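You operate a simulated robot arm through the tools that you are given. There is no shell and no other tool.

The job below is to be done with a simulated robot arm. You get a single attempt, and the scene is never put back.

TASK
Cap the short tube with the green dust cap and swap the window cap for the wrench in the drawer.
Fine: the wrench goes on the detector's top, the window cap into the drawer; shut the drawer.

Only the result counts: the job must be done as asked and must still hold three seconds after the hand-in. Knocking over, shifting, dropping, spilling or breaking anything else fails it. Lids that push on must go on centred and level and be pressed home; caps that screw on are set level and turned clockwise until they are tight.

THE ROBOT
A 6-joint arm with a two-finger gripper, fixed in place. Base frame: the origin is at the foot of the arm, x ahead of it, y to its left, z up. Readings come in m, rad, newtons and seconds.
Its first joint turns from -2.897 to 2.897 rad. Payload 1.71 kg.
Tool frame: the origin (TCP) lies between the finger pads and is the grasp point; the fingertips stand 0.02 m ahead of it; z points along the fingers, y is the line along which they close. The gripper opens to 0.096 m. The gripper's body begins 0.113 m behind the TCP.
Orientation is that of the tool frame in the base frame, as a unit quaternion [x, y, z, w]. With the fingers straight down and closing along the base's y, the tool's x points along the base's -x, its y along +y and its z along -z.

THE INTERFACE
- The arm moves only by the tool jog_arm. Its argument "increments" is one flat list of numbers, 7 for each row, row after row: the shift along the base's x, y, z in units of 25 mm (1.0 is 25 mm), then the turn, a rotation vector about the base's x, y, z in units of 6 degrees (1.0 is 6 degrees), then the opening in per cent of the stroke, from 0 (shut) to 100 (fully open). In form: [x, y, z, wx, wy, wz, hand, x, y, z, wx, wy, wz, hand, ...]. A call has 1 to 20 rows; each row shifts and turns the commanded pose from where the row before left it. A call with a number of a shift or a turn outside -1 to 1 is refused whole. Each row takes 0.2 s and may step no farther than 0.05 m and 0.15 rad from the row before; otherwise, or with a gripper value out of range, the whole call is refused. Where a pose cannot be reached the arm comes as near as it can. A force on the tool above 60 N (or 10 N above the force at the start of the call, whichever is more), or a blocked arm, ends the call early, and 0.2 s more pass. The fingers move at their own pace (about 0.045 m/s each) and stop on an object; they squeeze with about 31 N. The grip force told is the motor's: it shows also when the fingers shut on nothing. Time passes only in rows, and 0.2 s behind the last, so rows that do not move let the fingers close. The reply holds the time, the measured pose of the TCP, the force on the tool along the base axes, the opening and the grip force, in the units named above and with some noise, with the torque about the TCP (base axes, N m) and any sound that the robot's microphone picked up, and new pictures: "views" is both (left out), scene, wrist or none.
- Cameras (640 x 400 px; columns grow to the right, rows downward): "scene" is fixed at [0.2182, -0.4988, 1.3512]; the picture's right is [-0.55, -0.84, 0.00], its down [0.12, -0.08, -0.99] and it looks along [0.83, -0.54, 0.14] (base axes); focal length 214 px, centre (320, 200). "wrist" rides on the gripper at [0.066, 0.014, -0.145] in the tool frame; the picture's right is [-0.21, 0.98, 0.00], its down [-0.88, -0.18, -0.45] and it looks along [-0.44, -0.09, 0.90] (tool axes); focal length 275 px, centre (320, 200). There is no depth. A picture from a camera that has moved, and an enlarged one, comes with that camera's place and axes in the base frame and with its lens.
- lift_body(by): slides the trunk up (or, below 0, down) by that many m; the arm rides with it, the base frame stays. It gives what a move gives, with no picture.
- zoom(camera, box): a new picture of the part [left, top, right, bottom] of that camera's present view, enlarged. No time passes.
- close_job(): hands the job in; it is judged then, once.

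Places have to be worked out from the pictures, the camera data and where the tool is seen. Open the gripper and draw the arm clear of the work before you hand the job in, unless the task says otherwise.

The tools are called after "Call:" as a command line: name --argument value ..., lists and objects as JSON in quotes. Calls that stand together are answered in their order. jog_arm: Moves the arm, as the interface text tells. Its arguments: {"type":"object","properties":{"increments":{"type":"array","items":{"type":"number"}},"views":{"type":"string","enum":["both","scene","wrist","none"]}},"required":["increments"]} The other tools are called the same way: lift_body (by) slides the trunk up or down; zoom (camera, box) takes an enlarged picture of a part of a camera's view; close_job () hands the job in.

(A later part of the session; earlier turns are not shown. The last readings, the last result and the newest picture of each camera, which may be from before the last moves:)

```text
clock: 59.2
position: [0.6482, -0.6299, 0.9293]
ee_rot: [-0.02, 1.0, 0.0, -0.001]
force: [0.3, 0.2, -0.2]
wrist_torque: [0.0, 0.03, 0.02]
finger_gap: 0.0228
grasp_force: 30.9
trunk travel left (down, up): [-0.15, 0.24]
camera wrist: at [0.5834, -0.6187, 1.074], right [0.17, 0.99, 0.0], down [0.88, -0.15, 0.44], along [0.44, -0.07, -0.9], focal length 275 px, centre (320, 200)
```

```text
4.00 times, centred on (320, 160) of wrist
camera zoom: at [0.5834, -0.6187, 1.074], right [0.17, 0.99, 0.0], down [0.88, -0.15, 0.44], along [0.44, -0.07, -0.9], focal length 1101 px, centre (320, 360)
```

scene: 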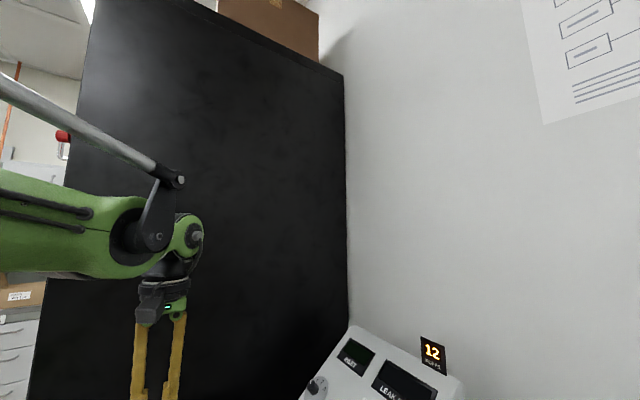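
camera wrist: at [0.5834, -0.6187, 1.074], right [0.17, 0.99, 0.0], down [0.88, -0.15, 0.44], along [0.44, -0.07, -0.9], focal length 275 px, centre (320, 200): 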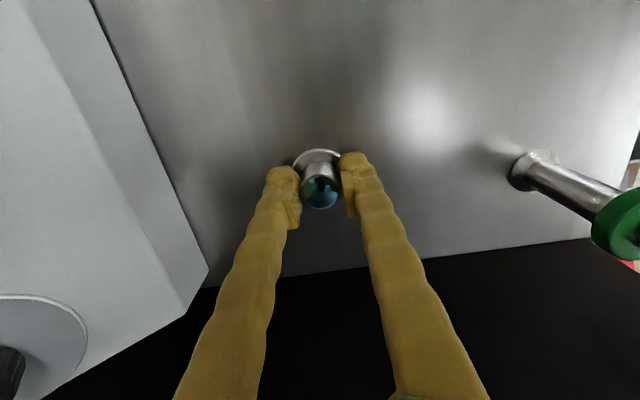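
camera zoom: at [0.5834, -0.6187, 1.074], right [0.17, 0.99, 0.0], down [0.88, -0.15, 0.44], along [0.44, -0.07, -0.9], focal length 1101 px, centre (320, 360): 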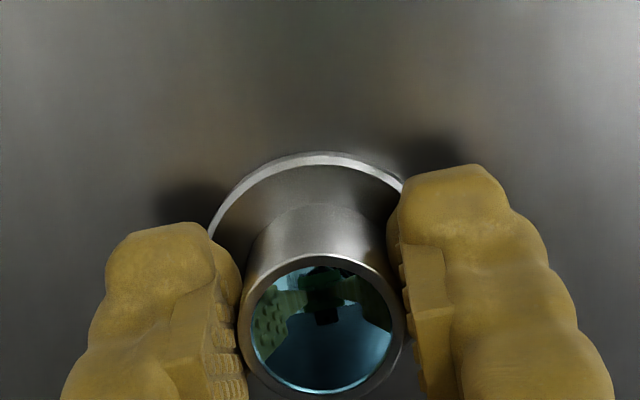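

The barrel is held at 22.8 mm with full grip. I'll lift it straight up, then carry it above everything towards the open area of the drawer.

Call:
jog_arm --increments '[0, 0, 0.2, 0, 0, 0, 0, 0, 0, 0.4, 0, 0, 0, 0, 0, 0, 0.8, 0, 0, 0, 0, 0, 0, 1, 0, 0, 0, 0, 0, 0, 1, 0, 0, 0, 0, 0, 0, 1, 0, 0, 0, 0, 0, 0, 1, 0, 0, 0, 0, 0, 0, 1, 0, 0, 0, 0]' --views "both"

Call:
zoom --camera "scene" --box '[0, 396, 640, 400]'

```text
clock: 61.0
position: [0.6505, -0.63, 1.0887]
ee_rot: [-0.019, 1.0, 0.001, -0.002]
force: [0.6, 0.3, -0.3]
wrist_torque: [-0.01, -0.04, -0.01]
finger_gap: 0.0231
grasp_force: 30.8
trunk travel left (down, up): [-0.15, 0.24]
camera wrist: at [0.5853, -0.6181, 1.2331], right [0.17, 0.99, 0.0], down [0.88, -0.15, 0.44], along [0.44, -0.07, -0.9], focal length 275 px, centre (320, 200)
```

scene: 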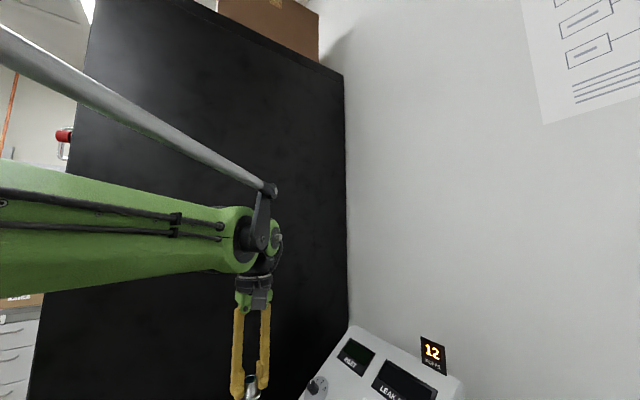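
wrist: 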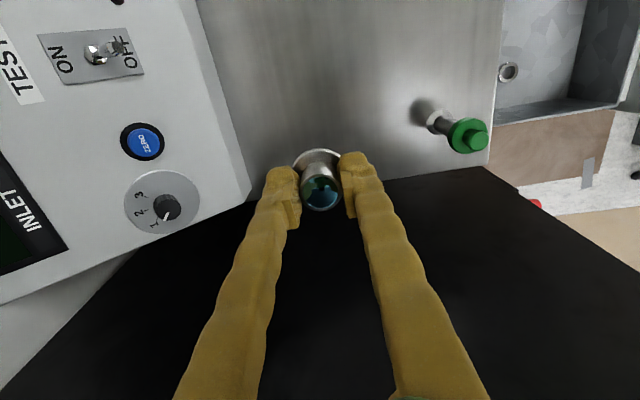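

```text
1.00 times, centred on (320, 398) of scene (not enlarged: the box is as wide or as high as the picture)
camera zoom: at [0.2182, -0.4988, 1.3512], right [-0.55, -0.84, 0.0], down [0.12, -0.08, -0.99], along [0.83, -0.54, 0.14], focal length 214 px, centre (320, 2)
```

zoom: 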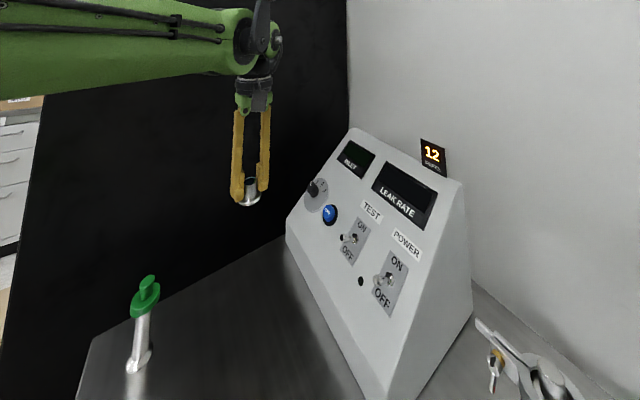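

The window cap is held securely. Next I'll carry it to above (0.54, -0.315) in the drawer's free area.

Call:
jog_arm --increments '[-0.32, 0.9, 0, 0, 0, 0, 0, -0.32, 0.9, 0, 0, 0, 0, 0, -0.32, 0.9, 0, 0, 0, 0, 0, -0.32, 0.9, 0, 0, 0, 0, 0, -0.32, 0.9, 0, 0, 0, 0, 0, -0.32, 0.9, 0, 0, 0, 0, 0, -0.32, 0.9, 0, 0, 0, 0, 0, -0.32, 0.9, 0, 0, 0, 0, 0, -0.32, 0.9, 0, 0, 0, 0, 0, -0.32, 0.9, 0, 0, 0, 0, 0, -0.32, 0.9, 0, 0, 0, 0, 0, -0.32, 0.9, 0, 0, 0, 0, 0, -0.32, 0.9, 0, 0, 0, 0, 0, -0.32, 0.9, 0, 0, 0, 0, 0, 0, 0, 0, 0, 0, 0, 0]' --views "wrist"

Call:
zoom --camera "wrist" --box '[200, 40, 440, 190]'

```text
clock: 64.2
position: [0.5343, -0.3153, 1.0884]
ee_rot: [-0.02, 1.0, 0.0, -0.001]
force: [0.4, -1.2, -1.0]
wrist_torque: [-0.02, -0.03, -0.01]
finger_gap: 0.0227
grasp_force: 30.1
trunk travel left (down, up): [-0.15, 0.24]
camera wrist: at [0.4695, -0.3033, 1.2349], right [0.17, 0.99, 0.0], down [0.88, -0.15, 0.44], along [0.44, -0.08, -0.9], focal length 275 px, centre (320, 200)
```

wrist: 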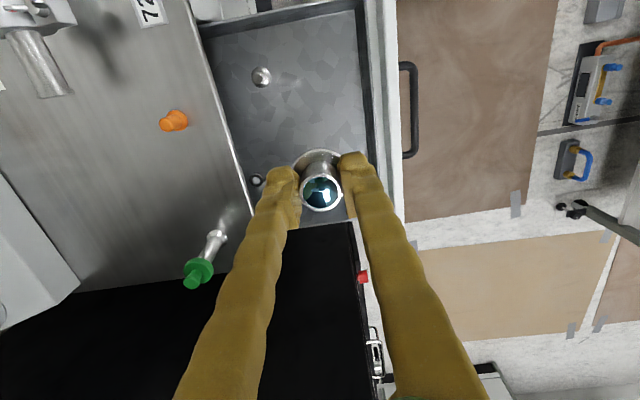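

```text
2.67 times, centred on (320, 115) of wrist
camera zoom: at [0.4695, -0.3033, 1.2349], right [0.17, 0.99, 0.0], down [0.88, -0.15, 0.44], along [0.44, -0.08, -0.9], focal length 734 px, centre (320, 427)
```

zoom: 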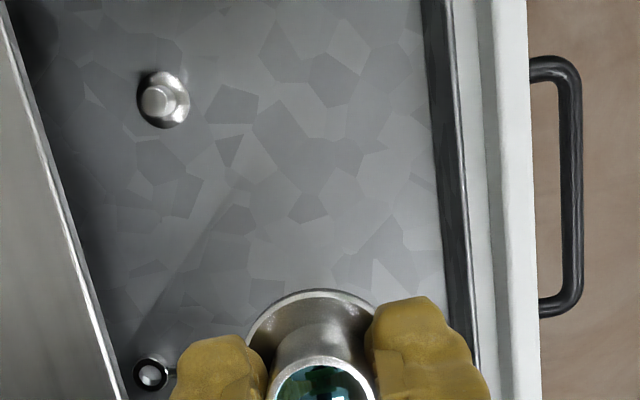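

The spot below is clear of the wrench and the plain metal cap. I'll descend to z≈0.83, leaving the cap's base about 25 mm above the floor.

Call:
jog_arm --increments '[0, 0, -0.8, 0, 0, 0, 0, 0, 0, -1, 0, 0, 0, 0, 0, 0, -1, 0, 0, 0, 0, 0, 0, -1, 0, 0, 0, 0, 0, 0, -1, 0, 0, 0, 0, 0, 0, -1, 0, 0, 0, 0, 0, 0, -1, 0, 0, 0, 0, 0, 0, -1, 0, 0, 0, 0, 0, 0, -1, 0, 0, 0, 0, 0, 0, -1, 0, 0, 0, 0, 0, 0, -0.5, 0, 0, 0, 0]' --views "wrist"

Call:
zoom --camera "wrist" --box '[220, 80, 420, 205]'

```text
clock: 66.6
position: [0.5384, -0.3138, 0.8302]
ee_rot: [-0.019, 1.0, 0.0, -0.001]
force: [0.7, 0.0, -0.7]
wrist_torque: [-0.04, -0.01, 0.02]
finger_gap: 0.023
grasp_force: 31.0
trunk travel left (down, up): [-0.15, 0.24]
camera wrist: at [0.4721, -0.3027, 0.9745], right [0.17, 0.99, 0.0], down [0.88, -0.15, 0.44], along [0.44, -0.07, -0.9], focal length 275 px, centre (320, 200)
```

wrist: 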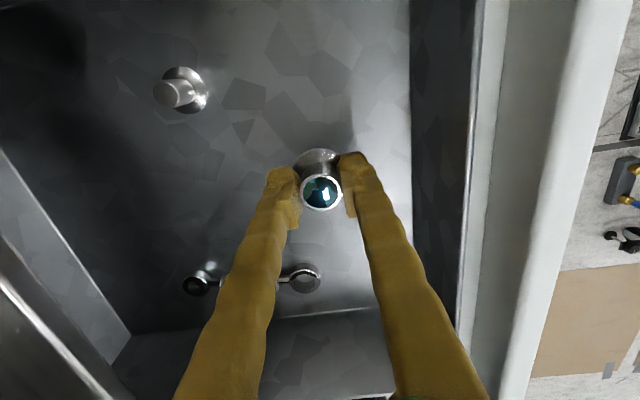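

```text
3.20 times, centred on (320, 142) of wrist
camera zoom: at [0.4721, -0.3027, 0.9745], right [0.17, 0.99, 0.0], down [0.88, -0.15, 0.44], along [0.44, -0.07, -0.9], focal length 881 px, centre (320, 384)
```

zoom: 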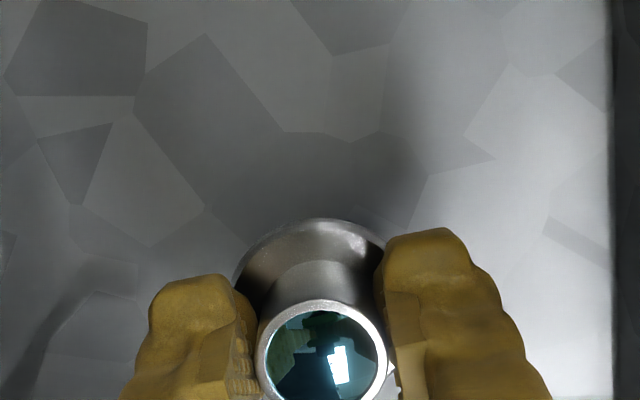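

Still clear. I'll continue down in small steps until contact.

Call:
jog_arm --increments '[0, 0, -0.3, 0, 0, 0, 0, 0, 0, -0.3, 0, 0, 0, 0, 0, 0, 0, 0, 0, 0, 0]' --views "none"

Call:
jog_arm --increments '[0, 0, -0.1, 0, 0, 0, 0, 0, 0, -0.1, 0, 0, 0, 0, 0, 0, 0, 0, 0, 0, 0]' --views "none"

Call:
jog_arm --increments '[0, 0, -0.08, 0, 0, 0, 0, 0, 0, 0, 0, 0, 0, 0]' --views "wrist"

```text
clock: 67.4
position: [0.5363, -0.3125, 0.8131]
ee_rot: [-0.021, 1.0, 0.0, -0.001]
force: [0.3, -0.2, -0.5]
wrist_torque: [0.0, 0.0, 0.01]
finger_gap: 0.023
grasp_force: 30.9
trunk travel left (down, up): [-0.15, 0.24]
```

```text
clock: 68.2
position: [0.5365, -0.3122, 0.8084]
ee_rot: [-0.02, 1.0, 0.0, -0.001]
force: [0.6, -0.1, -1.4]
wrist_torque: [0.0, -0.03, -0.02]
finger_gap: 0.0229
grasp_force: 30.9
trunk travel left (down, up): [-0.15, 0.24]
```

```text
clock: 68.8
position: [0.5361, -0.3133, 0.8071]
ee_rot: [-0.02, 1.0, 0.001, -0.001]
force: [-1.0, -0.3, -0.4]
wrist_torque: [-0.03, 0.03, 0.01]
finger_gap: 0.0229
grasp_force: 30.6
trunk travel left (down, up): [-0.15, 0.24]
camera wrist: at [0.4717, -0.302, 0.9521], right [0.17, 0.99, 0.0], down [0.88, -0.15, 0.44], along [0.44, -0.07, -0.9], focal length 275 px, centre (320, 200)
```

wrist: 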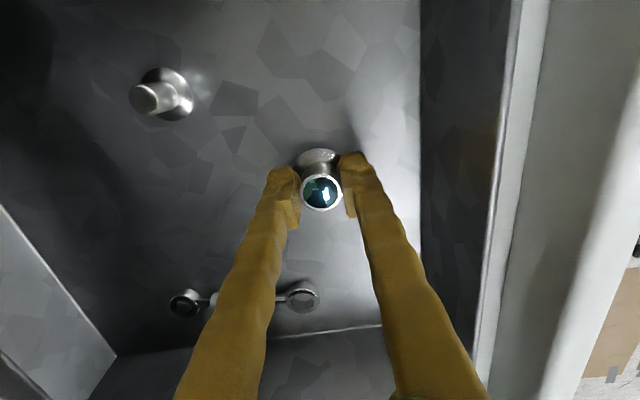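

No contact yet at z≈0.807. I'll keep stepping down in 2 mm increments.

Call:
jog_arm --increments '[0, 0, -0.08, 0, 0, 0, 0, 0, 0, 0, 0, 0, 0, 0]' --views "none"

Call:
jog_arm --increments '[0, 0, -0.08, 0, 0, 0, 0, 0, 0, 0, 0, 0, 0, 0]' --views "none"

Call:
zoom --camera "wrist" --box '[240, 110, 400, 210]'

```text
clock: 69.4
position: [0.5373, -0.3132, 0.804]
ee_rot: [-0.021, 1.0, 0.0, -0.001]
force: [-0.1, 0.4, -0.4]
wrist_torque: [-0.01, 0.01, -0.01]
finger_gap: 0.0227
grasp_force: 30.9
trunk travel left (down, up): [-0.15, 0.24]
```

```text
clock: 70.0
position: [0.5378, -0.3136, 0.8027]
ee_rot: [-0.021, 1.0, 0.001, -0.001]
force: [-0.9, 0.1, -1.3]
wrist_torque: [0.02, -0.03, 0.01]
finger_gap: 0.0229
grasp_force: 30.6
trunk travel left (down, up): [-0.15, 0.24]
```

```text
4.00 times, centred on (320, 160) of wrist
camera zoom: at [0.472, -0.3021, 0.9481], right [0.17, 0.99, 0.0], down [0.88, -0.15, 0.44], along [0.44, -0.07, -0.9], focal length 1101 px, centre (320, 360)
```

zoom: 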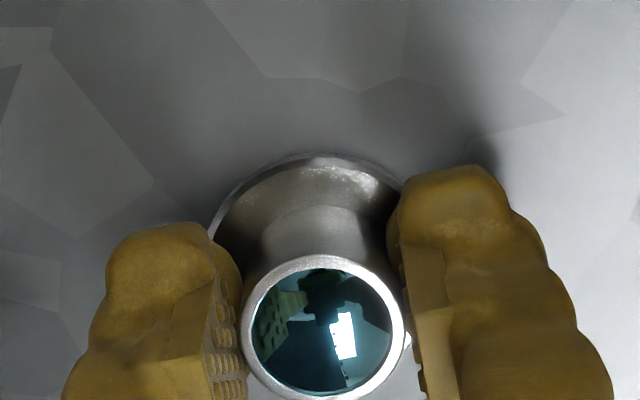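

Call:
jog_arm --increments '[0, 0, -0.08, 0, 0, 0, 0, 0, 0, 0, 0, 0, 0, 0]' --views "none"

Call:
jog_arm --increments '[0, 0, -0.06, 0, 0, 0, 0, 0, 0, 0, 0, 0, 0, 0]' --views "none"

```text
clock: 70.6
position: [0.5368, -0.3139, 0.8012]
ee_rot: [-0.02, 1.0, -0.002, 0.0]
force: [3.7, -1.6, 22.5]
wrist_torque: [0.0, -0.11, -0.02]
finger_gap: 0.0232
grasp_force: 31.4
trunk travel left (down, up): [-0.15, 0.24]
```

```text
clock: 71.2
position: [0.5372, -0.3128, 0.8013]
ee_rot: [-0.02, 1.0, -0.001, -0.002]
force: [1.0, -0.4, 23.0]
wrist_torque: [-0.01, -0.04, -0.04]
finger_gap: 0.023
grasp_force: 31.0
trunk travel left (down, up): [-0.15, 0.24]
```

Contact at z≈0.801 with 22 N: the cap is resting on the drawer floor. I'll relieve the load, open and rise.

Call:
jog_arm --increments '[0, 0, 0.08, 0, 0, 0, 5, 0, 0, 0, 0, 0, 0, 30, 0, 0, 0, 0, 0, 0, 45, 0, 0, 0, 0, 0, 0, 45, 0, 0, 0.5, 0, 0, 0, 45, 0, 0, 1, 0, 0, 0, 45, 0, 0, 1, 0, 0, 0, 45, 0, 0, 1, 0, 0, 0, 45, 0, 0, 1, 0, 0, 0, 45, 0, 0, 1, 0, 0, 0, 45, 0, 0, 1, 0, 0, 0, 45, 0, 0, 1, 0, 0, 0, 45, 0, 0, 1, 0, 0, 0, 45, 0, 0, 1, 0, 0, 0, 45]' --views "wrist"

Call:
zoom --camera "wrist" --box '[180, 60, 420, 210]'

```text
clock: 74.2
position: [0.5372, -0.313, 1.041]
ee_rot: [-0.02, 1.0, 0.0, -0.001]
force: [0.0, -0.8, -0.4]
wrist_torque: [0.01, 0.0, 0.02]
finger_gap: 0.0433
grasp_force: 0.0
trunk travel left (down, up): [-0.15, 0.24]
camera wrist: at [0.4733, -0.302, 1.1865], right [0.17, 0.99, 0.0], down [0.88, -0.15, 0.44], along [0.44, -0.07, -0.9], focal length 275 px, centre (320, 200)
```

wrist: 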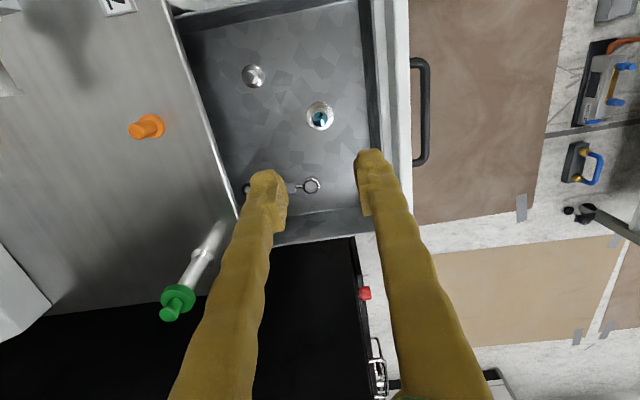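

```text
2.67 times, centred on (300, 135) of wrist
camera zoom: at [0.4733, -0.302, 1.1865], right [0.17, 0.99, 0.0], down [0.88, -0.15, 0.44], along [0.44, -0.07, -0.9], focal length 734 px, centre (373, 373)
```

zoom: 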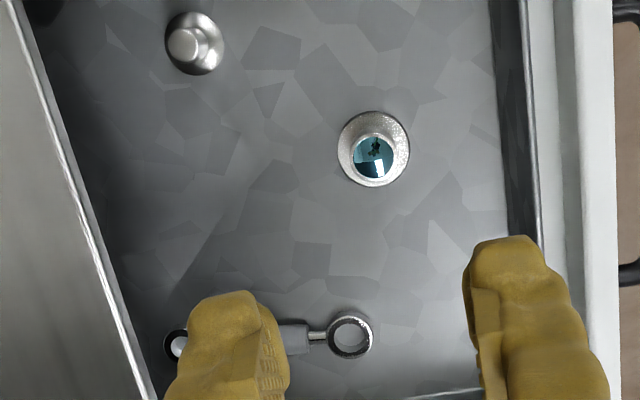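

The window cap stands upright in the drawer. For the wrench I need the fingers closing across it (along x), so I'll turn the hand about -96° around z at this height while moving over it.

Call:
jog_arm --increments '[0.2, -0.15, 0, 0, 0, -1, 45, 0.2, -0.15, 0, 0, 0, -1, 45, 0.2, -0.15, 0, 0, 0, -1, 45, 0.2, -0.15, 0, 0, 0, -1, 45, 0.2, -0.15, 0, 0, 0, -1, 45, 0.2, -0.15, 0, 0, 0, -1, 45, 0.2, -0.15, 0, 0, 0, -1, 45, 0.2, -0.15, 0, 0, 0, -1, 45, 0.2, -0.15, 0, 0, 0, -1, 45, 0.2, -0.15, 0, 0, 0, -1, 45, 0.2, -0.15, 0, 0, 0, -1, 45, 0.2, -0.15, 0, 0, 0, -1, 45, 0.2, -0.15, 0, 0, 0, -1, 45, 0.2, -0.15, 0, 0, 0, -1, 45, 0.2, -0.15, 0, 0, 0, -1, 45, 0.2, -0.1, 0, 0, 0, -1, 45, 0, 0, 0, 0, 0, 0, 45]' --views "both"

```text
clock: 77.8
position: [0.6178, -0.3715, 1.0408]
ee_rot: [0.73, 0.684, 0.0, -0.001]
force: [-0.2, -0.6, 0.1]
wrist_torque: [0.01, 0.02, 0.01]
finger_gap: 0.0432
grasp_force: 0.0
trunk travel left (down, up): [-0.15, 0.24]
camera wrist: at [0.6366, -0.3077, 1.1856], right [0.96, -0.27, 0.0], down [-0.24, -0.86, 0.44], along [-0.12, -0.43, -0.9], focal length 275 px, centre (320, 200)
```

scene: 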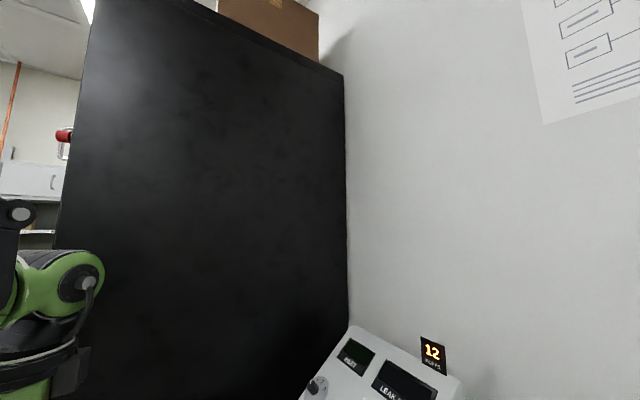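
wrist: 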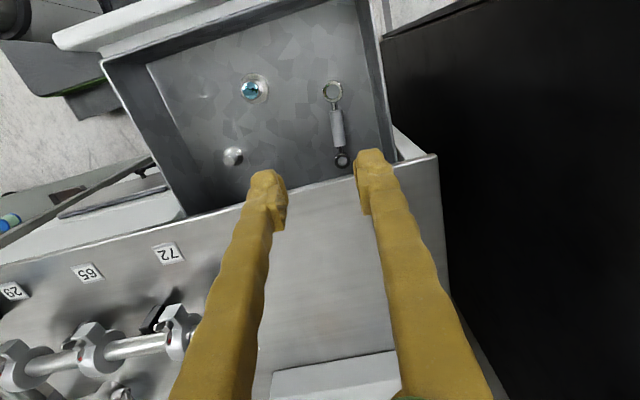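

The turn went fine, and the closing axis is now about along x. I'll measure the wrench's position and angle in this view.

Call:
zoom --camera "wrist" --box '[260, 75, 420, 175]'

```text
4.00 times, centred on (340, 125) of wrist
camera zoom: at [0.6366, -0.3077, 1.1856], right [0.96, -0.27, 0.0], down [-0.24, -0.86, 0.44], along [-0.12, -0.43, -0.9], focal length 1101 px, centre (240, 500)
```

zoom: 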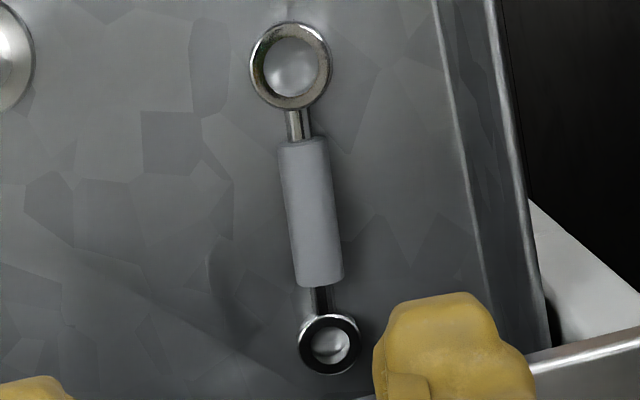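

The wrench grip centre is (0.639, -0.397), tilted about 6° from y, with the handle spanning y from -0.373 to -0.424. I'll grasp at (0.6395, -0.388), so I'll add 2.4° of turn, move over it and descend partway.

Call:
jog_arm --increments '[0.42, -0.3, -0.6, 0, 0, -0.4, 45, 0.42, -0.3, -1, 0, 0, 0, 45, 0, 0, -1, 0, 0, 0, 45, 0, 0, -1, 0, 0, 0, 45, 0, 0, -1, 0, 0, 0, 45, 0, 0, -1, 0, 0, 0, 45, 0, 0, -1, 0, 0, 0, 45, 0, 0, -0.8, 0, 0, 0, 45, 0, 0, 0, 0, 0, 0, 45]' --views "wrist"

Call:
zoom --camera "wrist" --box '[220, 90, 420, 215]'

```text
clock: 79.8
position: [0.6379, -0.3876, 0.856]
ee_rot: [0.744, 0.668, 0.0, -0.001]
force: [0.5, 0.7, -0.8]
wrist_torque: [-0.01, 0.02, 0.03]
finger_gap: 0.0431
grasp_force: 0.0
trunk travel left (down, up): [-0.15, 0.24]
camera wrist: at [0.6592, -0.3239, 1.0012], right [0.95, -0.31, 0.0], down [-0.28, -0.85, 0.44], along [-0.14, -0.42, -0.9], focal length 275 px, centre (320, 200)
```

wrist: 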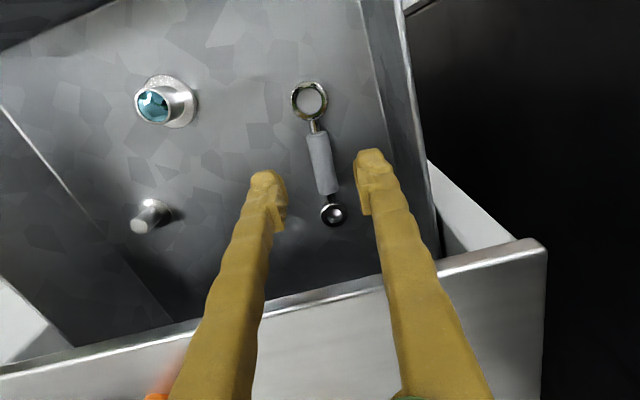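

```text
3.20 times, centred on (320, 152) of wrist
camera zoom: at [0.6592, -0.3239, 1.0012], right [0.95, -0.31, 0.0], down [-0.28, -0.85, 0.44], along [-0.14, -0.42, -0.9], focal length 881 px, centre (320, 352)
```

zoom: 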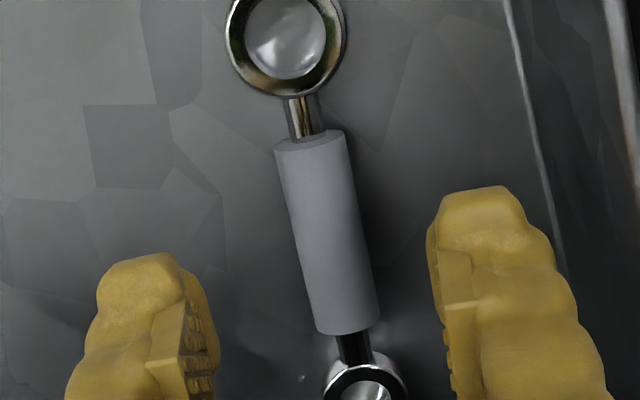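

The handle sits where expected, within 1 mm of the tool axis. I'll descend to z≈0.796.

Call:
jog_arm --increments '[0.02, 0, -0.8, 0, 0, 0, 45, 0, 0, -0.8, 0, 0, 0, 45, 0, 0, -0.8, 0, 0, 0, 45, 0, 0, 0, 0, 0, 0, 45]' --views "wrist"

Call:
zoom --camera "wrist" --box '[220, 100, 420, 225]'

```text
clock: 80.8
position: [0.6372, -0.3871, 0.7955]
ee_rot: [0.744, 0.669, -0.001, -0.001]
force: [0.1, -0.5, 0.4]
wrist_torque: [-0.05, -0.02, 0.0]
finger_gap: 0.0432
grasp_force: 0.1
trunk travel left (down, up): [-0.15, 0.24]
camera wrist: at [0.6588, -0.3231, 0.9403], right [0.95, -0.31, 0.0], down [-0.28, -0.85, 0.44], along [-0.14, -0.42, -0.9], focal length 275 px, centre (320, 200)
```

wrist: 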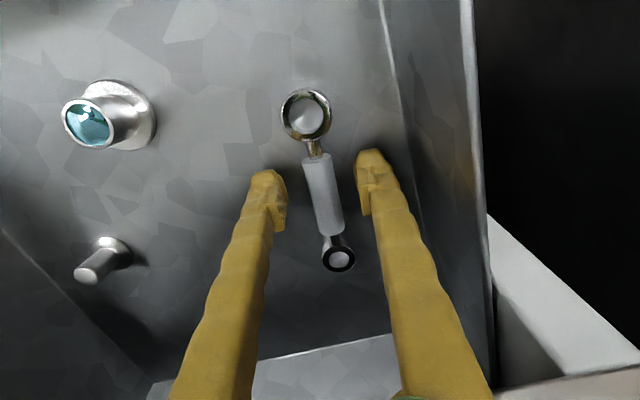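

```text
3.20 times, centred on (320, 162) of wrist
camera zoom: at [0.6588, -0.3231, 0.9403], right [0.95, -0.31, 0.0], down [-0.28, -0.85, 0.44], along [-0.14, -0.42, -0.9], focal length 881 px, centre (320, 320)
```

zoom: 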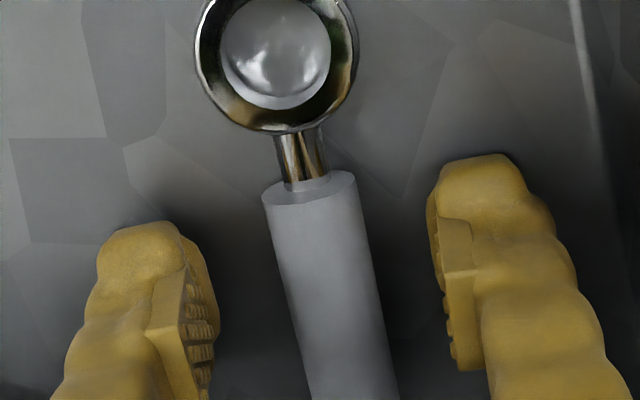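

The handle lies between the fingers. I'll lower 4 mm more and close gradually.

Call:
jog_arm --increments '[0.02, 0, -0.16, 0, 0, 0, 45, 0, 0, 0, 0, 0, 0, 35, 0, 0, 0, 0, 0, 0, 25, 0, 0, 0, 0, 0, 0, 15, 0, 0, 0, 0, 0, 0, 8, 0, 0, 0, 0, 0, 0, 0, 0, 0, 0, 0, 0, 0, 0]' --views "wrist"

Call:
zoom --camera "wrist" --box '[220, 100, 420, 225]'

```text
clock: 82.4
position: [0.6356, -0.3851, 0.7937]
ee_rot: [0.743, 0.669, 0.001, 0.001]
force: [0.6, 0.1, 53.4]
wrist_torque: [0.01, 0.12, -0.06]
finger_gap: 0.0154
grasp_force: 30.8
trunk travel left (down, up): [-0.15, 0.24]
camera wrist: at [0.6572, -0.3219, 0.9389], right [0.95, -0.31, 0.0], down [-0.28, -0.85, 0.44], along [-0.14, -0.42, -0.9], focal length 275 px, centre (320, 200)
```

wrist: 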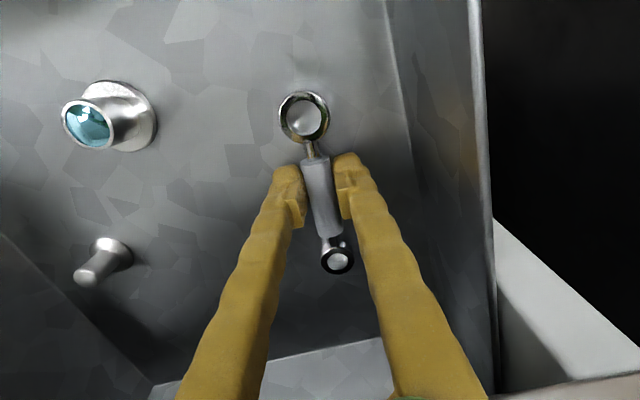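

```text
3.20 times, centred on (320, 162) of wrist
camera zoom: at [0.6572, -0.3219, 0.9389], right [0.95, -0.31, 0.0], down [-0.28, -0.85, 0.44], along [-0.14, -0.42, -0.9], focal length 881 px, centre (320, 320)
```

zoom: 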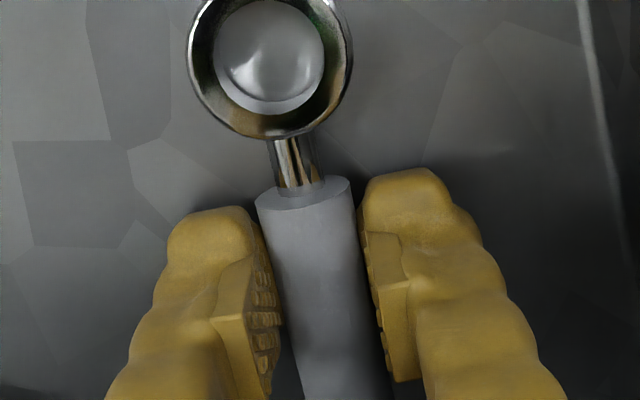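

The tips touched the drawer floor with 53 N while closing, and the grip now reads 15.4 mm on the handle. I'll relieve the load straight away with a small lift.

Call:
jog_arm --increments '[0, 0, 0.12, 0, 0, 0, 0, 0, 0, 0.1, 0, 0, 0, 0, 0, 0, 0.1, 0, 0, 0, 0, 0, 0, 0, 0, 0, 0, 0]' --views "wrist"

Call:
zoom --camera "wrist" --box '[220, 80, 420, 205]'

```text
clock: 83.4
position: [0.639, -0.3874, 0.7982]
ee_rot: [0.744, 0.668, 0.0, -0.001]
force: [0.7, 0.3, -0.9]
wrist_torque: [-0.04, 0.0, -0.01]
finger_gap: 0.0154
grasp_force: 31.2
trunk travel left (down, up): [-0.15, 0.24]
camera wrist: at [0.6606, -0.3245, 0.9432], right [0.95, -0.31, 0.0], down [-0.28, -0.85, 0.44], along [-0.14, -0.42, -0.9], focal length 275 px, centre (320, 200)
```

wrist: 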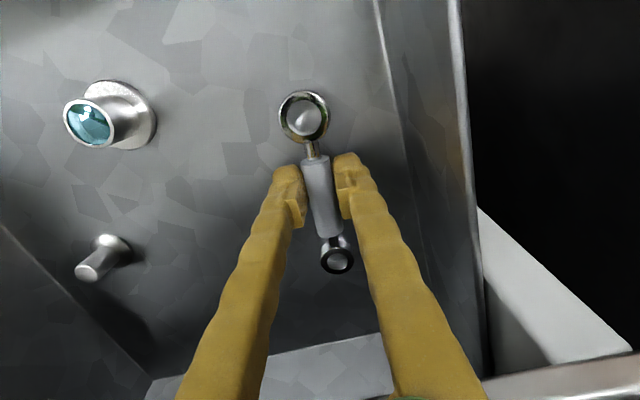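

```text
3.20 times, centred on (320, 142) of wrist
camera zoom: at [0.6606, -0.3245, 0.9432], right [0.95, -0.31, 0.0], down [-0.28, -0.85, 0.44], along [-0.14, -0.42, -0.9], focal length 881 px, centre (320, 384)
```

zoom: 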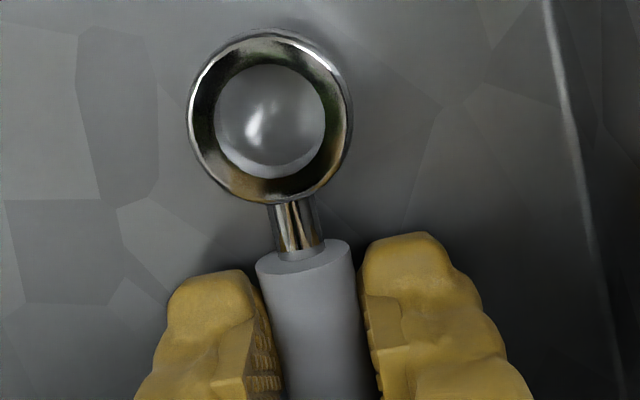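

The wrench is held and clear of the floor. I'll raise it slightly, slide it +60 mm in y so its far ring clears the cart edge, then lift.

Call:
jog_arm --increments '[0, 0, 0.3, 0, 0, 0, 0, 0, 0.5, 0, 0, 0, 0, 0, 0, 0.7, 0, 0, 0, 0, 0, 0, 0.7, 0, 0, 0, 0, 0, 0, 0.5, 0, 0, 0, 0, 0, 0, 0, 0, 0, 0, 0, 0]' --views "wrist"

```text
clock: 84.8
position: [0.6396, -0.3299, 0.8051]
ee_rot: [0.744, 0.668, 0.0, 0.0]
force: [0.5, 0.9, -1.0]
wrist_torque: [0.02, -0.01, -0.01]
finger_gap: 0.0154
grasp_force: 30.9
trunk travel left (down, up): [-0.15, 0.24]
camera wrist: at [0.6611, -0.2668, 0.9501], right [0.95, -0.31, 0.0], down [-0.28, -0.85, 0.44], along [-0.14, -0.42, -0.9], focal length 275 px, centre (320, 200)
```

wrist: 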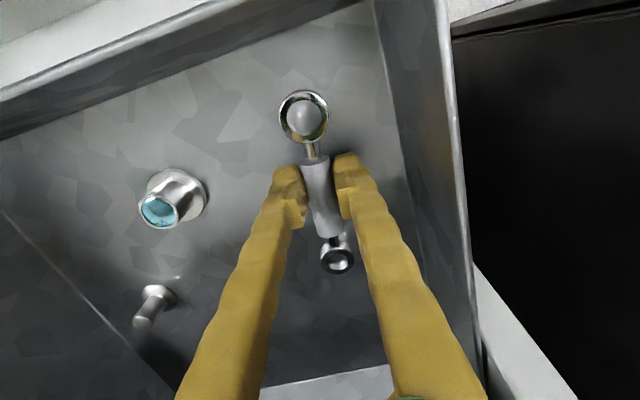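

The far ring now clears the cart edge. I'll lift straight up to z≈1.08.

Call:
jog_arm --increments '[0, 0, 0.5, 0, 0, 0, 0, 0, 0, 1, 0, 0, 0, 0, 0, 0, 1, 0, 0, 0, 0, 0, 0, 1, 0, 0, 0, 0, 0, 0, 1, 0, 0, 0, 0, 0, 0, 1, 0, 0, 0, 0, 0, 0, 1, 0, 0, 0, 0, 0, 0, 1, 0, 0, 0, 0, 0, 0, 1, 0, 0, 0, 0, 0, 0, 1, 0, 0, 0, 0, 0, 0, 1, 0, 0, 0, 0, 0, 0, 0.5, 0, 0, 0, 0]' --views "wrist"

```text
clock: 87.4
position: [0.6406, -0.3278, 1.0813]
ee_rot: [0.744, 0.668, -0.001, -0.002]
force: [-0.3, 0.2, -1.0]
wrist_torque: [0.02, 0.01, -0.02]
finger_gap: 0.0154
grasp_force: 31.0
trunk travel left (down, up): [-0.15, 0.24]
camera wrist: at [0.6616, -0.2642, 1.2266], right [0.95, -0.31, 0.0], down [-0.28, -0.85, 0.44], along [-0.14, -0.42, -0.9], focal length 275 px, centre (320, 200)
```

wrist: 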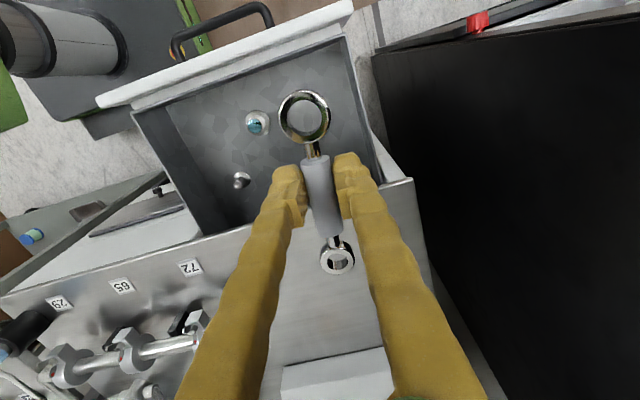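

The wrench hangs level in the grip. Moving it over the free area of the detector's top, at about (0.60, -0.59).

Call:
jog_arm --increments '[-0.15, -0.95, 0, 0, 0, 0, 0, -0.15, -0.95, 0, 0, 0, 0, 0, -0.15, -0.95, 0, 0, 0, 0, 0, -0.15, -0.95, 0, 0, 0, 0, 0, -0.15, -0.95, 0, 0, 0, 0, 0, -0.15, -0.95, 0, 0, 0, 0, 0, -0.15, -0.95, 0, 0, 0, 0, 0, -0.15, -0.95, 0, 0, 0, 0, 0, -0.15, -0.95, 0, 0, 0, 0, 0, -0.15, -0.95, 0, 0, 0, 0, 0, -0.15, -0.95, 0, 0, 0, 0, 0, 0, 0, 0, 0, 0, 0, 0]' --views "both"

Call:
zoom --camera "scene" --box '[0, 396, 640, 400]'

```text
clock: 90.0
position: [0.5972, -0.5902, 1.0835]
ee_rot: [0.744, 0.668, 0.0, 0.0]
force: [0.8, 0.8, -1.2]
wrist_torque: [0.0, 0.0, 0.03]
finger_gap: 0.0152
grasp_force: 31.1
trunk travel left (down, up): [-0.15, 0.24]
camera wrist: at [0.6191, -0.5273, 1.2285], right [0.95, -0.31, 0.0], down [-0.28, -0.85, 0.44], along [-0.14, -0.42, -0.9], focal length 275 px, centre (320, 200)
```

scene: 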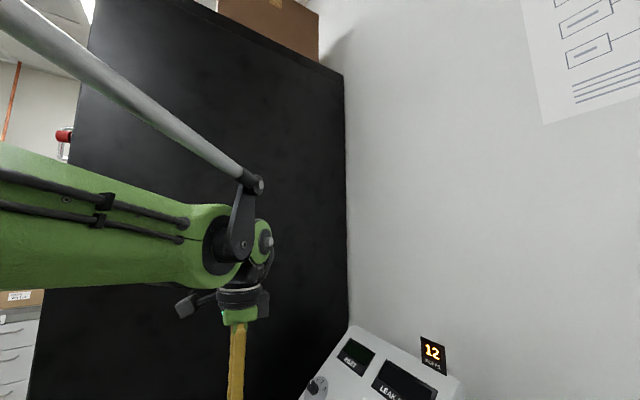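
wrist: 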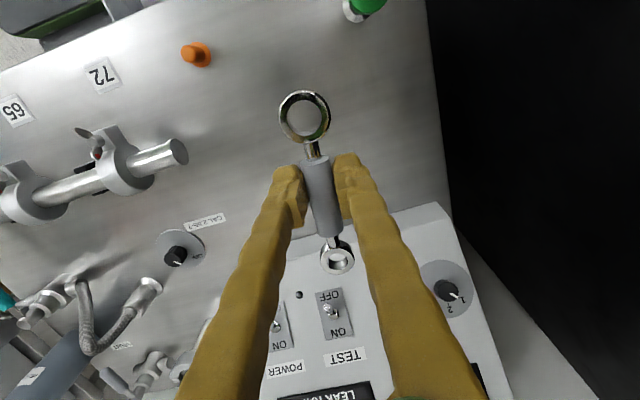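

```text
1.00 times, centred on (320, 398) of scene (not enlarged: the box is as wide or as high as the picture)
camera zoom: at [0.2182, -0.4988, 1.3512], right [-0.55, -0.84, 0.0], down [0.12, -0.08, -0.99], along [0.83, -0.54, 0.14], focal length 214 px, centre (320, 2)
```

zoom: 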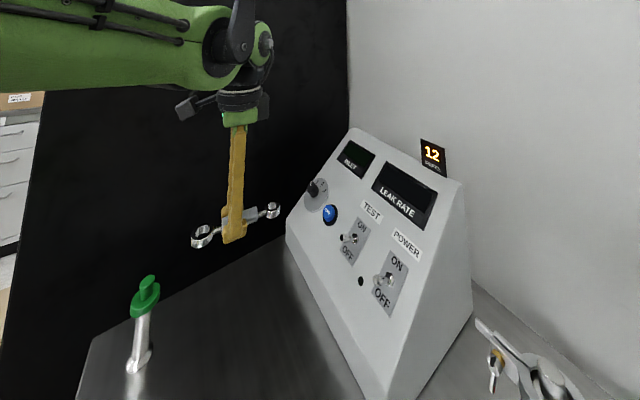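

The wrench hangs level above a clear area. I'll lower it to z≈0.94 with a 15 mm shift away from the console, then feel for the top.

Call:
jog_arm --increments '[0, 0.3, -0.6, 0, 0, 0, 0, 0, 0.3, -0.9, 0, 0, 0, 0, 0, 0, -1, 0, 0, 0, 0, 0, 0, -1, 0, 0, 0, 0, 0, 0, -1, 0, 0, 0, 0, 0, 0, -0.8, 0, 0, 0, 0, 0, 0, -0.4, 0, 0, 0, 0, 0, 0, 0, 0, 0, 0, 0]' --views "wrist"

Call:
zoom --camera "scene" --box '[0, 396, 640, 400]'

```text
clock: 91.8
position: [0.5971, -0.5739, 0.9402]
ee_rot: [0.743, 0.669, -0.001, -0.001]
force: [0.2, 0.1, -0.8]
wrist_torque: [-0.01, 0.01, 0.0]
finger_gap: 0.0156
grasp_force: 31.0
trunk travel left (down, up): [-0.15, 0.24]
camera wrist: at [0.6191, -0.5117, 1.0844], right [0.95, -0.31, 0.0], down [-0.28, -0.85, 0.44], along [-0.14, -0.42, -0.9], focal length 275 px, centre (320, 200)
```

wrist: 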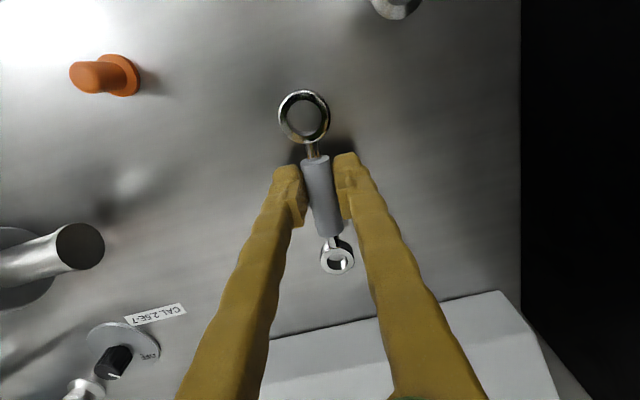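

```text
1.00 times, centred on (320, 398) of scene (not enlarged: the box is as wide or as high as the picture)
camera zoom: at [0.2182, -0.4988, 1.3512], right [-0.55, -0.84, 0.0], down [0.12, -0.08, -0.99], along [0.83, -0.54, 0.14], focal length 214 px, centre (320, 2)
```

zoom: 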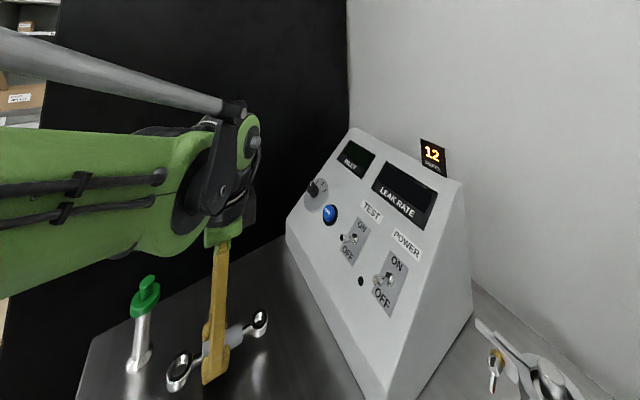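

Clear all round. I'll lower in small steps until the tips or wrench touch the top.

Call:
jog_arm --increments '[0, 0, -0.2, 0, 0, 0, 0, 0, 0, -0.2, 0, 0, 0, 0, 0, 0, 0, 0, 0, 0, 0]' --views "none"

Call:
jog_arm --increments '[0, 0, -0.08, 0, 0, 0, 0, 0, 0, -0.06, 0, 0, 0, 0, 0, 0, 0, 0, 0, 0, 0]' --views "none"

Call:
jog_arm --increments '[0, 0, -0.08, 0, 0, 0, 0, 0, 0, 0, 0, 0, 0, 0]' --views "none"

```text
clock: 92.6
position: [0.5976, -0.5743, 0.9287]
ee_rot: [0.744, 0.668, -0.001, -0.001]
force: [-0.1, 0.1, -0.5]
wrist_torque: [-0.02, 0.06, 0.03]
finger_gap: 0.0153
grasp_force: 31.0
trunk travel left (down, up): [-0.15, 0.24]
```

```text
clock: 93.4
position: [0.597, -0.5746, 0.9251]
ee_rot: [0.744, 0.669, -0.001, 0.0]
force: [0.1, 0.0, -1.8]
wrist_torque: [0.03, 0.01, -0.05]
finger_gap: 0.0154
grasp_force: 31.0
trunk travel left (down, up): [-0.15, 0.24]
```

```text
clock: 94.0
position: [0.5975, -0.5753, 0.9224]
ee_rot: [0.744, 0.668, -0.001, 0.0]
force: [-0.5, 0.2, -0.5]
wrist_torque: [0.08, -0.01, 0.01]
finger_gap: 0.0152
grasp_force: 30.8
trunk travel left (down, up): [-0.15, 0.24]
```

Call:
jog_arm --increments '[0, 0, -0.05, 0, 0, 0, 0, 0, 0, 0, 0, 0, 0, 0]' --views "none"

Call:
zoom --camera "wrist" --box '[220, 80, 420, 205]'

```text
clock: 94.6
position: [0.5982, -0.5743, 0.9222]
ee_rot: [0.744, 0.669, 0.0, -0.001]
force: [-0.3, 0.2, -1.1]
wrist_torque: [0.01, 0.01, 0.02]
finger_gap: 0.0156
grasp_force: 31.1
trunk travel left (down, up): [-0.15, 0.24]
```

```text
3.20 times, centred on (320, 142) of wrist
camera zoom: at [0.6188, -0.5113, 1.0682], right [0.95, -0.31, 0.0], down [-0.28, -0.85, 0.44], along [-0.14, -0.42, -0.9], focal length 881 px, centre (320, 384)
```

zoom: 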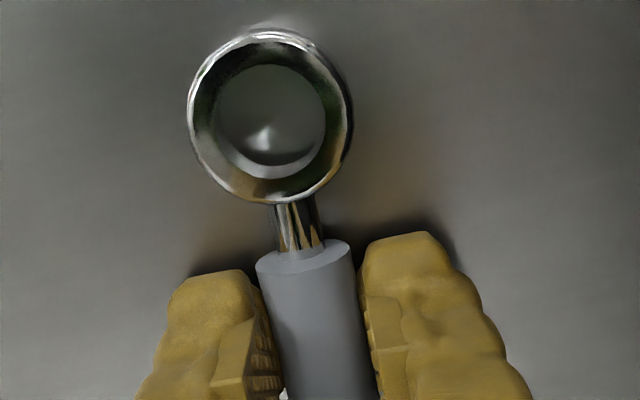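

Call:
jog_arm --increments '[0, 0, -0.06, 0, 0, 0, 0, 0, 0, 0, 0, 0, 0, 0]' --views "none"

Call:
jog_arm --increments '[0, 0, -0.05, 0, 0, 0, 0, 0, 0, 0, 0, 0, 0, 0]' --views "none"

```text
clock: 95.2
position: [0.5972, -0.5755, 0.9209]
ee_rot: [0.744, 0.669, -0.001, 0.0]
force: [0.5, 0.9, -1.0]
wrist_torque: [-0.01, 0.01, -0.01]
finger_gap: 0.0153
grasp_force: 31.0
trunk travel left (down, up): [-0.15, 0.24]
```

```text
clock: 95.8
position: [0.5975, -0.5748, 0.9201]
ee_rot: [0.744, 0.668, 0.0, -0.001]
force: [0.9, -0.5, 6.1]
wrist_torque: [0.01, -0.04, 0.02]
finger_gap: 0.0154
grasp_force: 30.7
trunk travel left (down, up): [-0.15, 0.24]
```

Contact at 6 N with almost no torque: the wrench is resting on the top. I'll open the fingers in place, then lift away.

Call:
jog_arm --increments '[0, 0, 0, 0, 0, 0, 20, 0, 0, 0, 0, 0, 0, 30, 0, 0, 0, 0, 0, 0, 40, 0, 0, 0, 0, 0, 0, 40, 0, 0, 0.4, 0, 0, 0, 40, 0, 0, 0.8, 0, 0, 0, 40, 0, 0, 1, 0, 0, 0, 40, 0, 0, 1, 0, 0, 0, 40, 0, 0, 1, 0, 0, 0, 40, 0, 0, 1, 0, 0, 0, 40, 0, 0, 1, 0, 0, 0, 40]' --views "both"

Call:
zoom --camera "scene" --box '[0, 396, 640, 400]'

```text
clock: 98.2
position: [0.5977, -0.5747, 1.0764]
ee_rot: [0.744, 0.668, -0.001, 0.0]
force: [0.6, -0.2, 0.0]
wrist_torque: [0.01, 0.04, -0.03]
finger_gap: 0.0385
grasp_force: 0.1
trunk travel left (down, up): [-0.15, 0.24]
camera wrist: at [0.6191, -0.5123, 1.2202], right [0.95, -0.31, 0.0], down [-0.28, -0.85, 0.44], along [-0.14, -0.42, -0.9], focal length 275 px, centre (320, 200)
```

scene: 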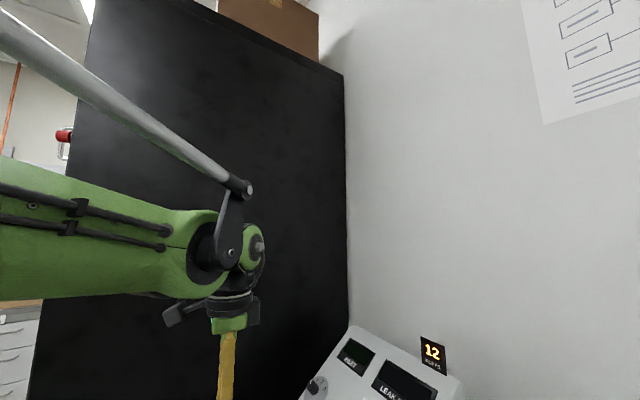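
wrist: 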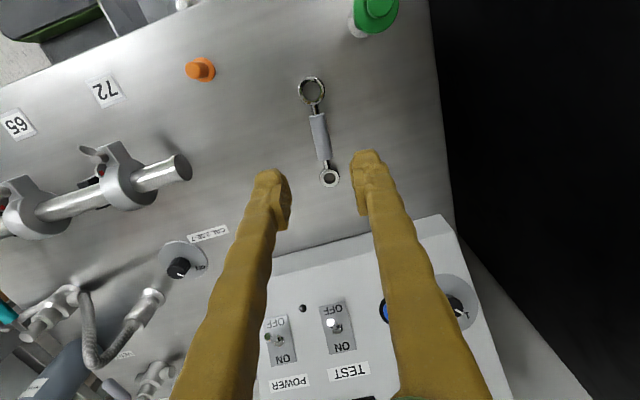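

```text
1.00 times, centred on (320, 398) of scene (not enlarged: the box is as wide or as high as the picture)
camera zoom: at [0.2182, -0.4988, 1.3512], right [-0.55, -0.84, 0.0], down [0.12, -0.08, -0.99], along [0.83, -0.54, 0.14], focal length 214 px, centre (320, 2)
```

zoom: 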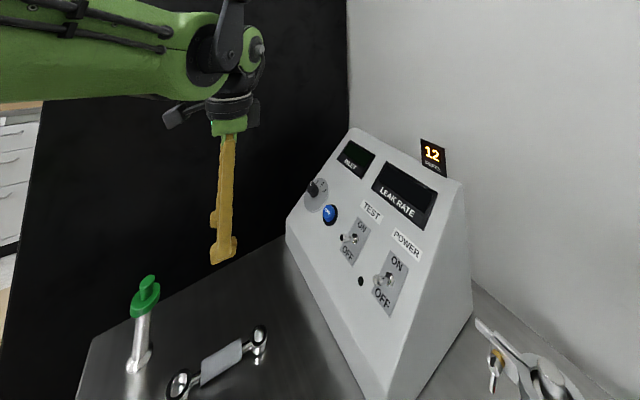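

The wrench lies flat on the detector's top, clear of everything. Now for the drawer: I'll turn the hand back while moving over to the handle side at this height.

Call:
jog_arm --increments '[-0.1, 0.76, 0, 0, 0, 1, 40, -0.1, 0.76, 0, 0, 0, 1, 40, -0.1, 0.76, 0, 0, 0, 1, 40, -0.1, 0.76, 0, 0, 0, 1, 40, -0.1, 0.76, 0, 0, 0, 1, 40, -0.1, 0.76, 0, 0, 0, 1, 40, -0.1, 0.76, 0, 0, 0, 1, 40, -0.1, 0.76, 0, 0, 0, 1, 40, -0.1, 0.76, 0, 0, 0, 1, 40, -0.1, 0.76, 0, 0, 0, 1, 40, -0.1, 0.76, 0, 0, 0, 1, 40, -0.1, 0.76, 0, 0, 0, 1, 40, -0.1, 0.76, 0, 0, 0, 1, 40, -0.1, 0.76, 0, 0, 0, 1, 40, -0.1, 0.76, 0, 0, 0, 1, 40, -0.1, 0.76, 0, 0, 0, 1, 40, -0.1, 0.76, 0, 0, 0, 0.4, 40, 0, 0, 0, 0, 0, 0, 40]' --views "wrist"

Call:
zoom --camera "wrist" --box '[220, 20, 460, 170]'

```text
clock: 102.0
position: [0.5528, -0.2505, 1.0752]
ee_rot: [-0.021, 1.0, 0.0, -0.001]
force: [0.1, 1.3, -0.8]
wrist_torque: [-0.03, -0.01, 0.0]
finger_gap: 0.0386
grasp_force: 0.1
trunk travel left (down, up): [-0.15, 0.24]
camera wrist: at [0.4875, -0.2406, 1.221], right [0.17, 0.99, 0.0], down [0.88, -0.15, 0.44], along [0.44, -0.07, -0.9], focal length 275 px, centre (320, 200)
```

wrist: 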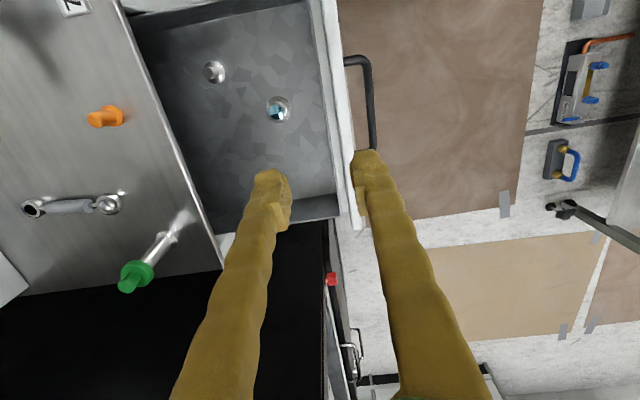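

```text
2.67 times, centred on (340, 95) of wrist
camera zoom: at [0.4875, -0.2406, 1.221], right [0.17, 0.99, 0.0], down [0.88, -0.15, 0.44], along [0.44, -0.07, -0.9], focal length 734 px, centre (267, 480)
```

zoom: 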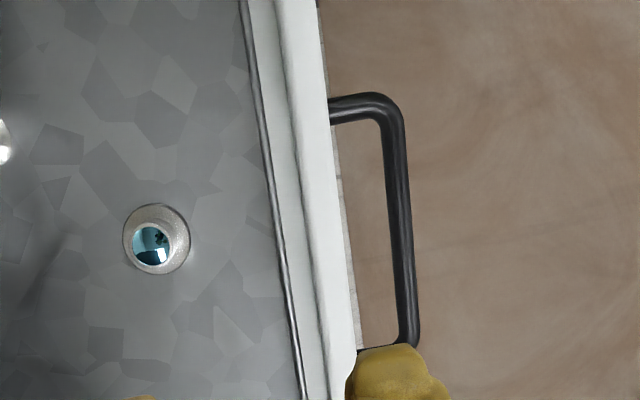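

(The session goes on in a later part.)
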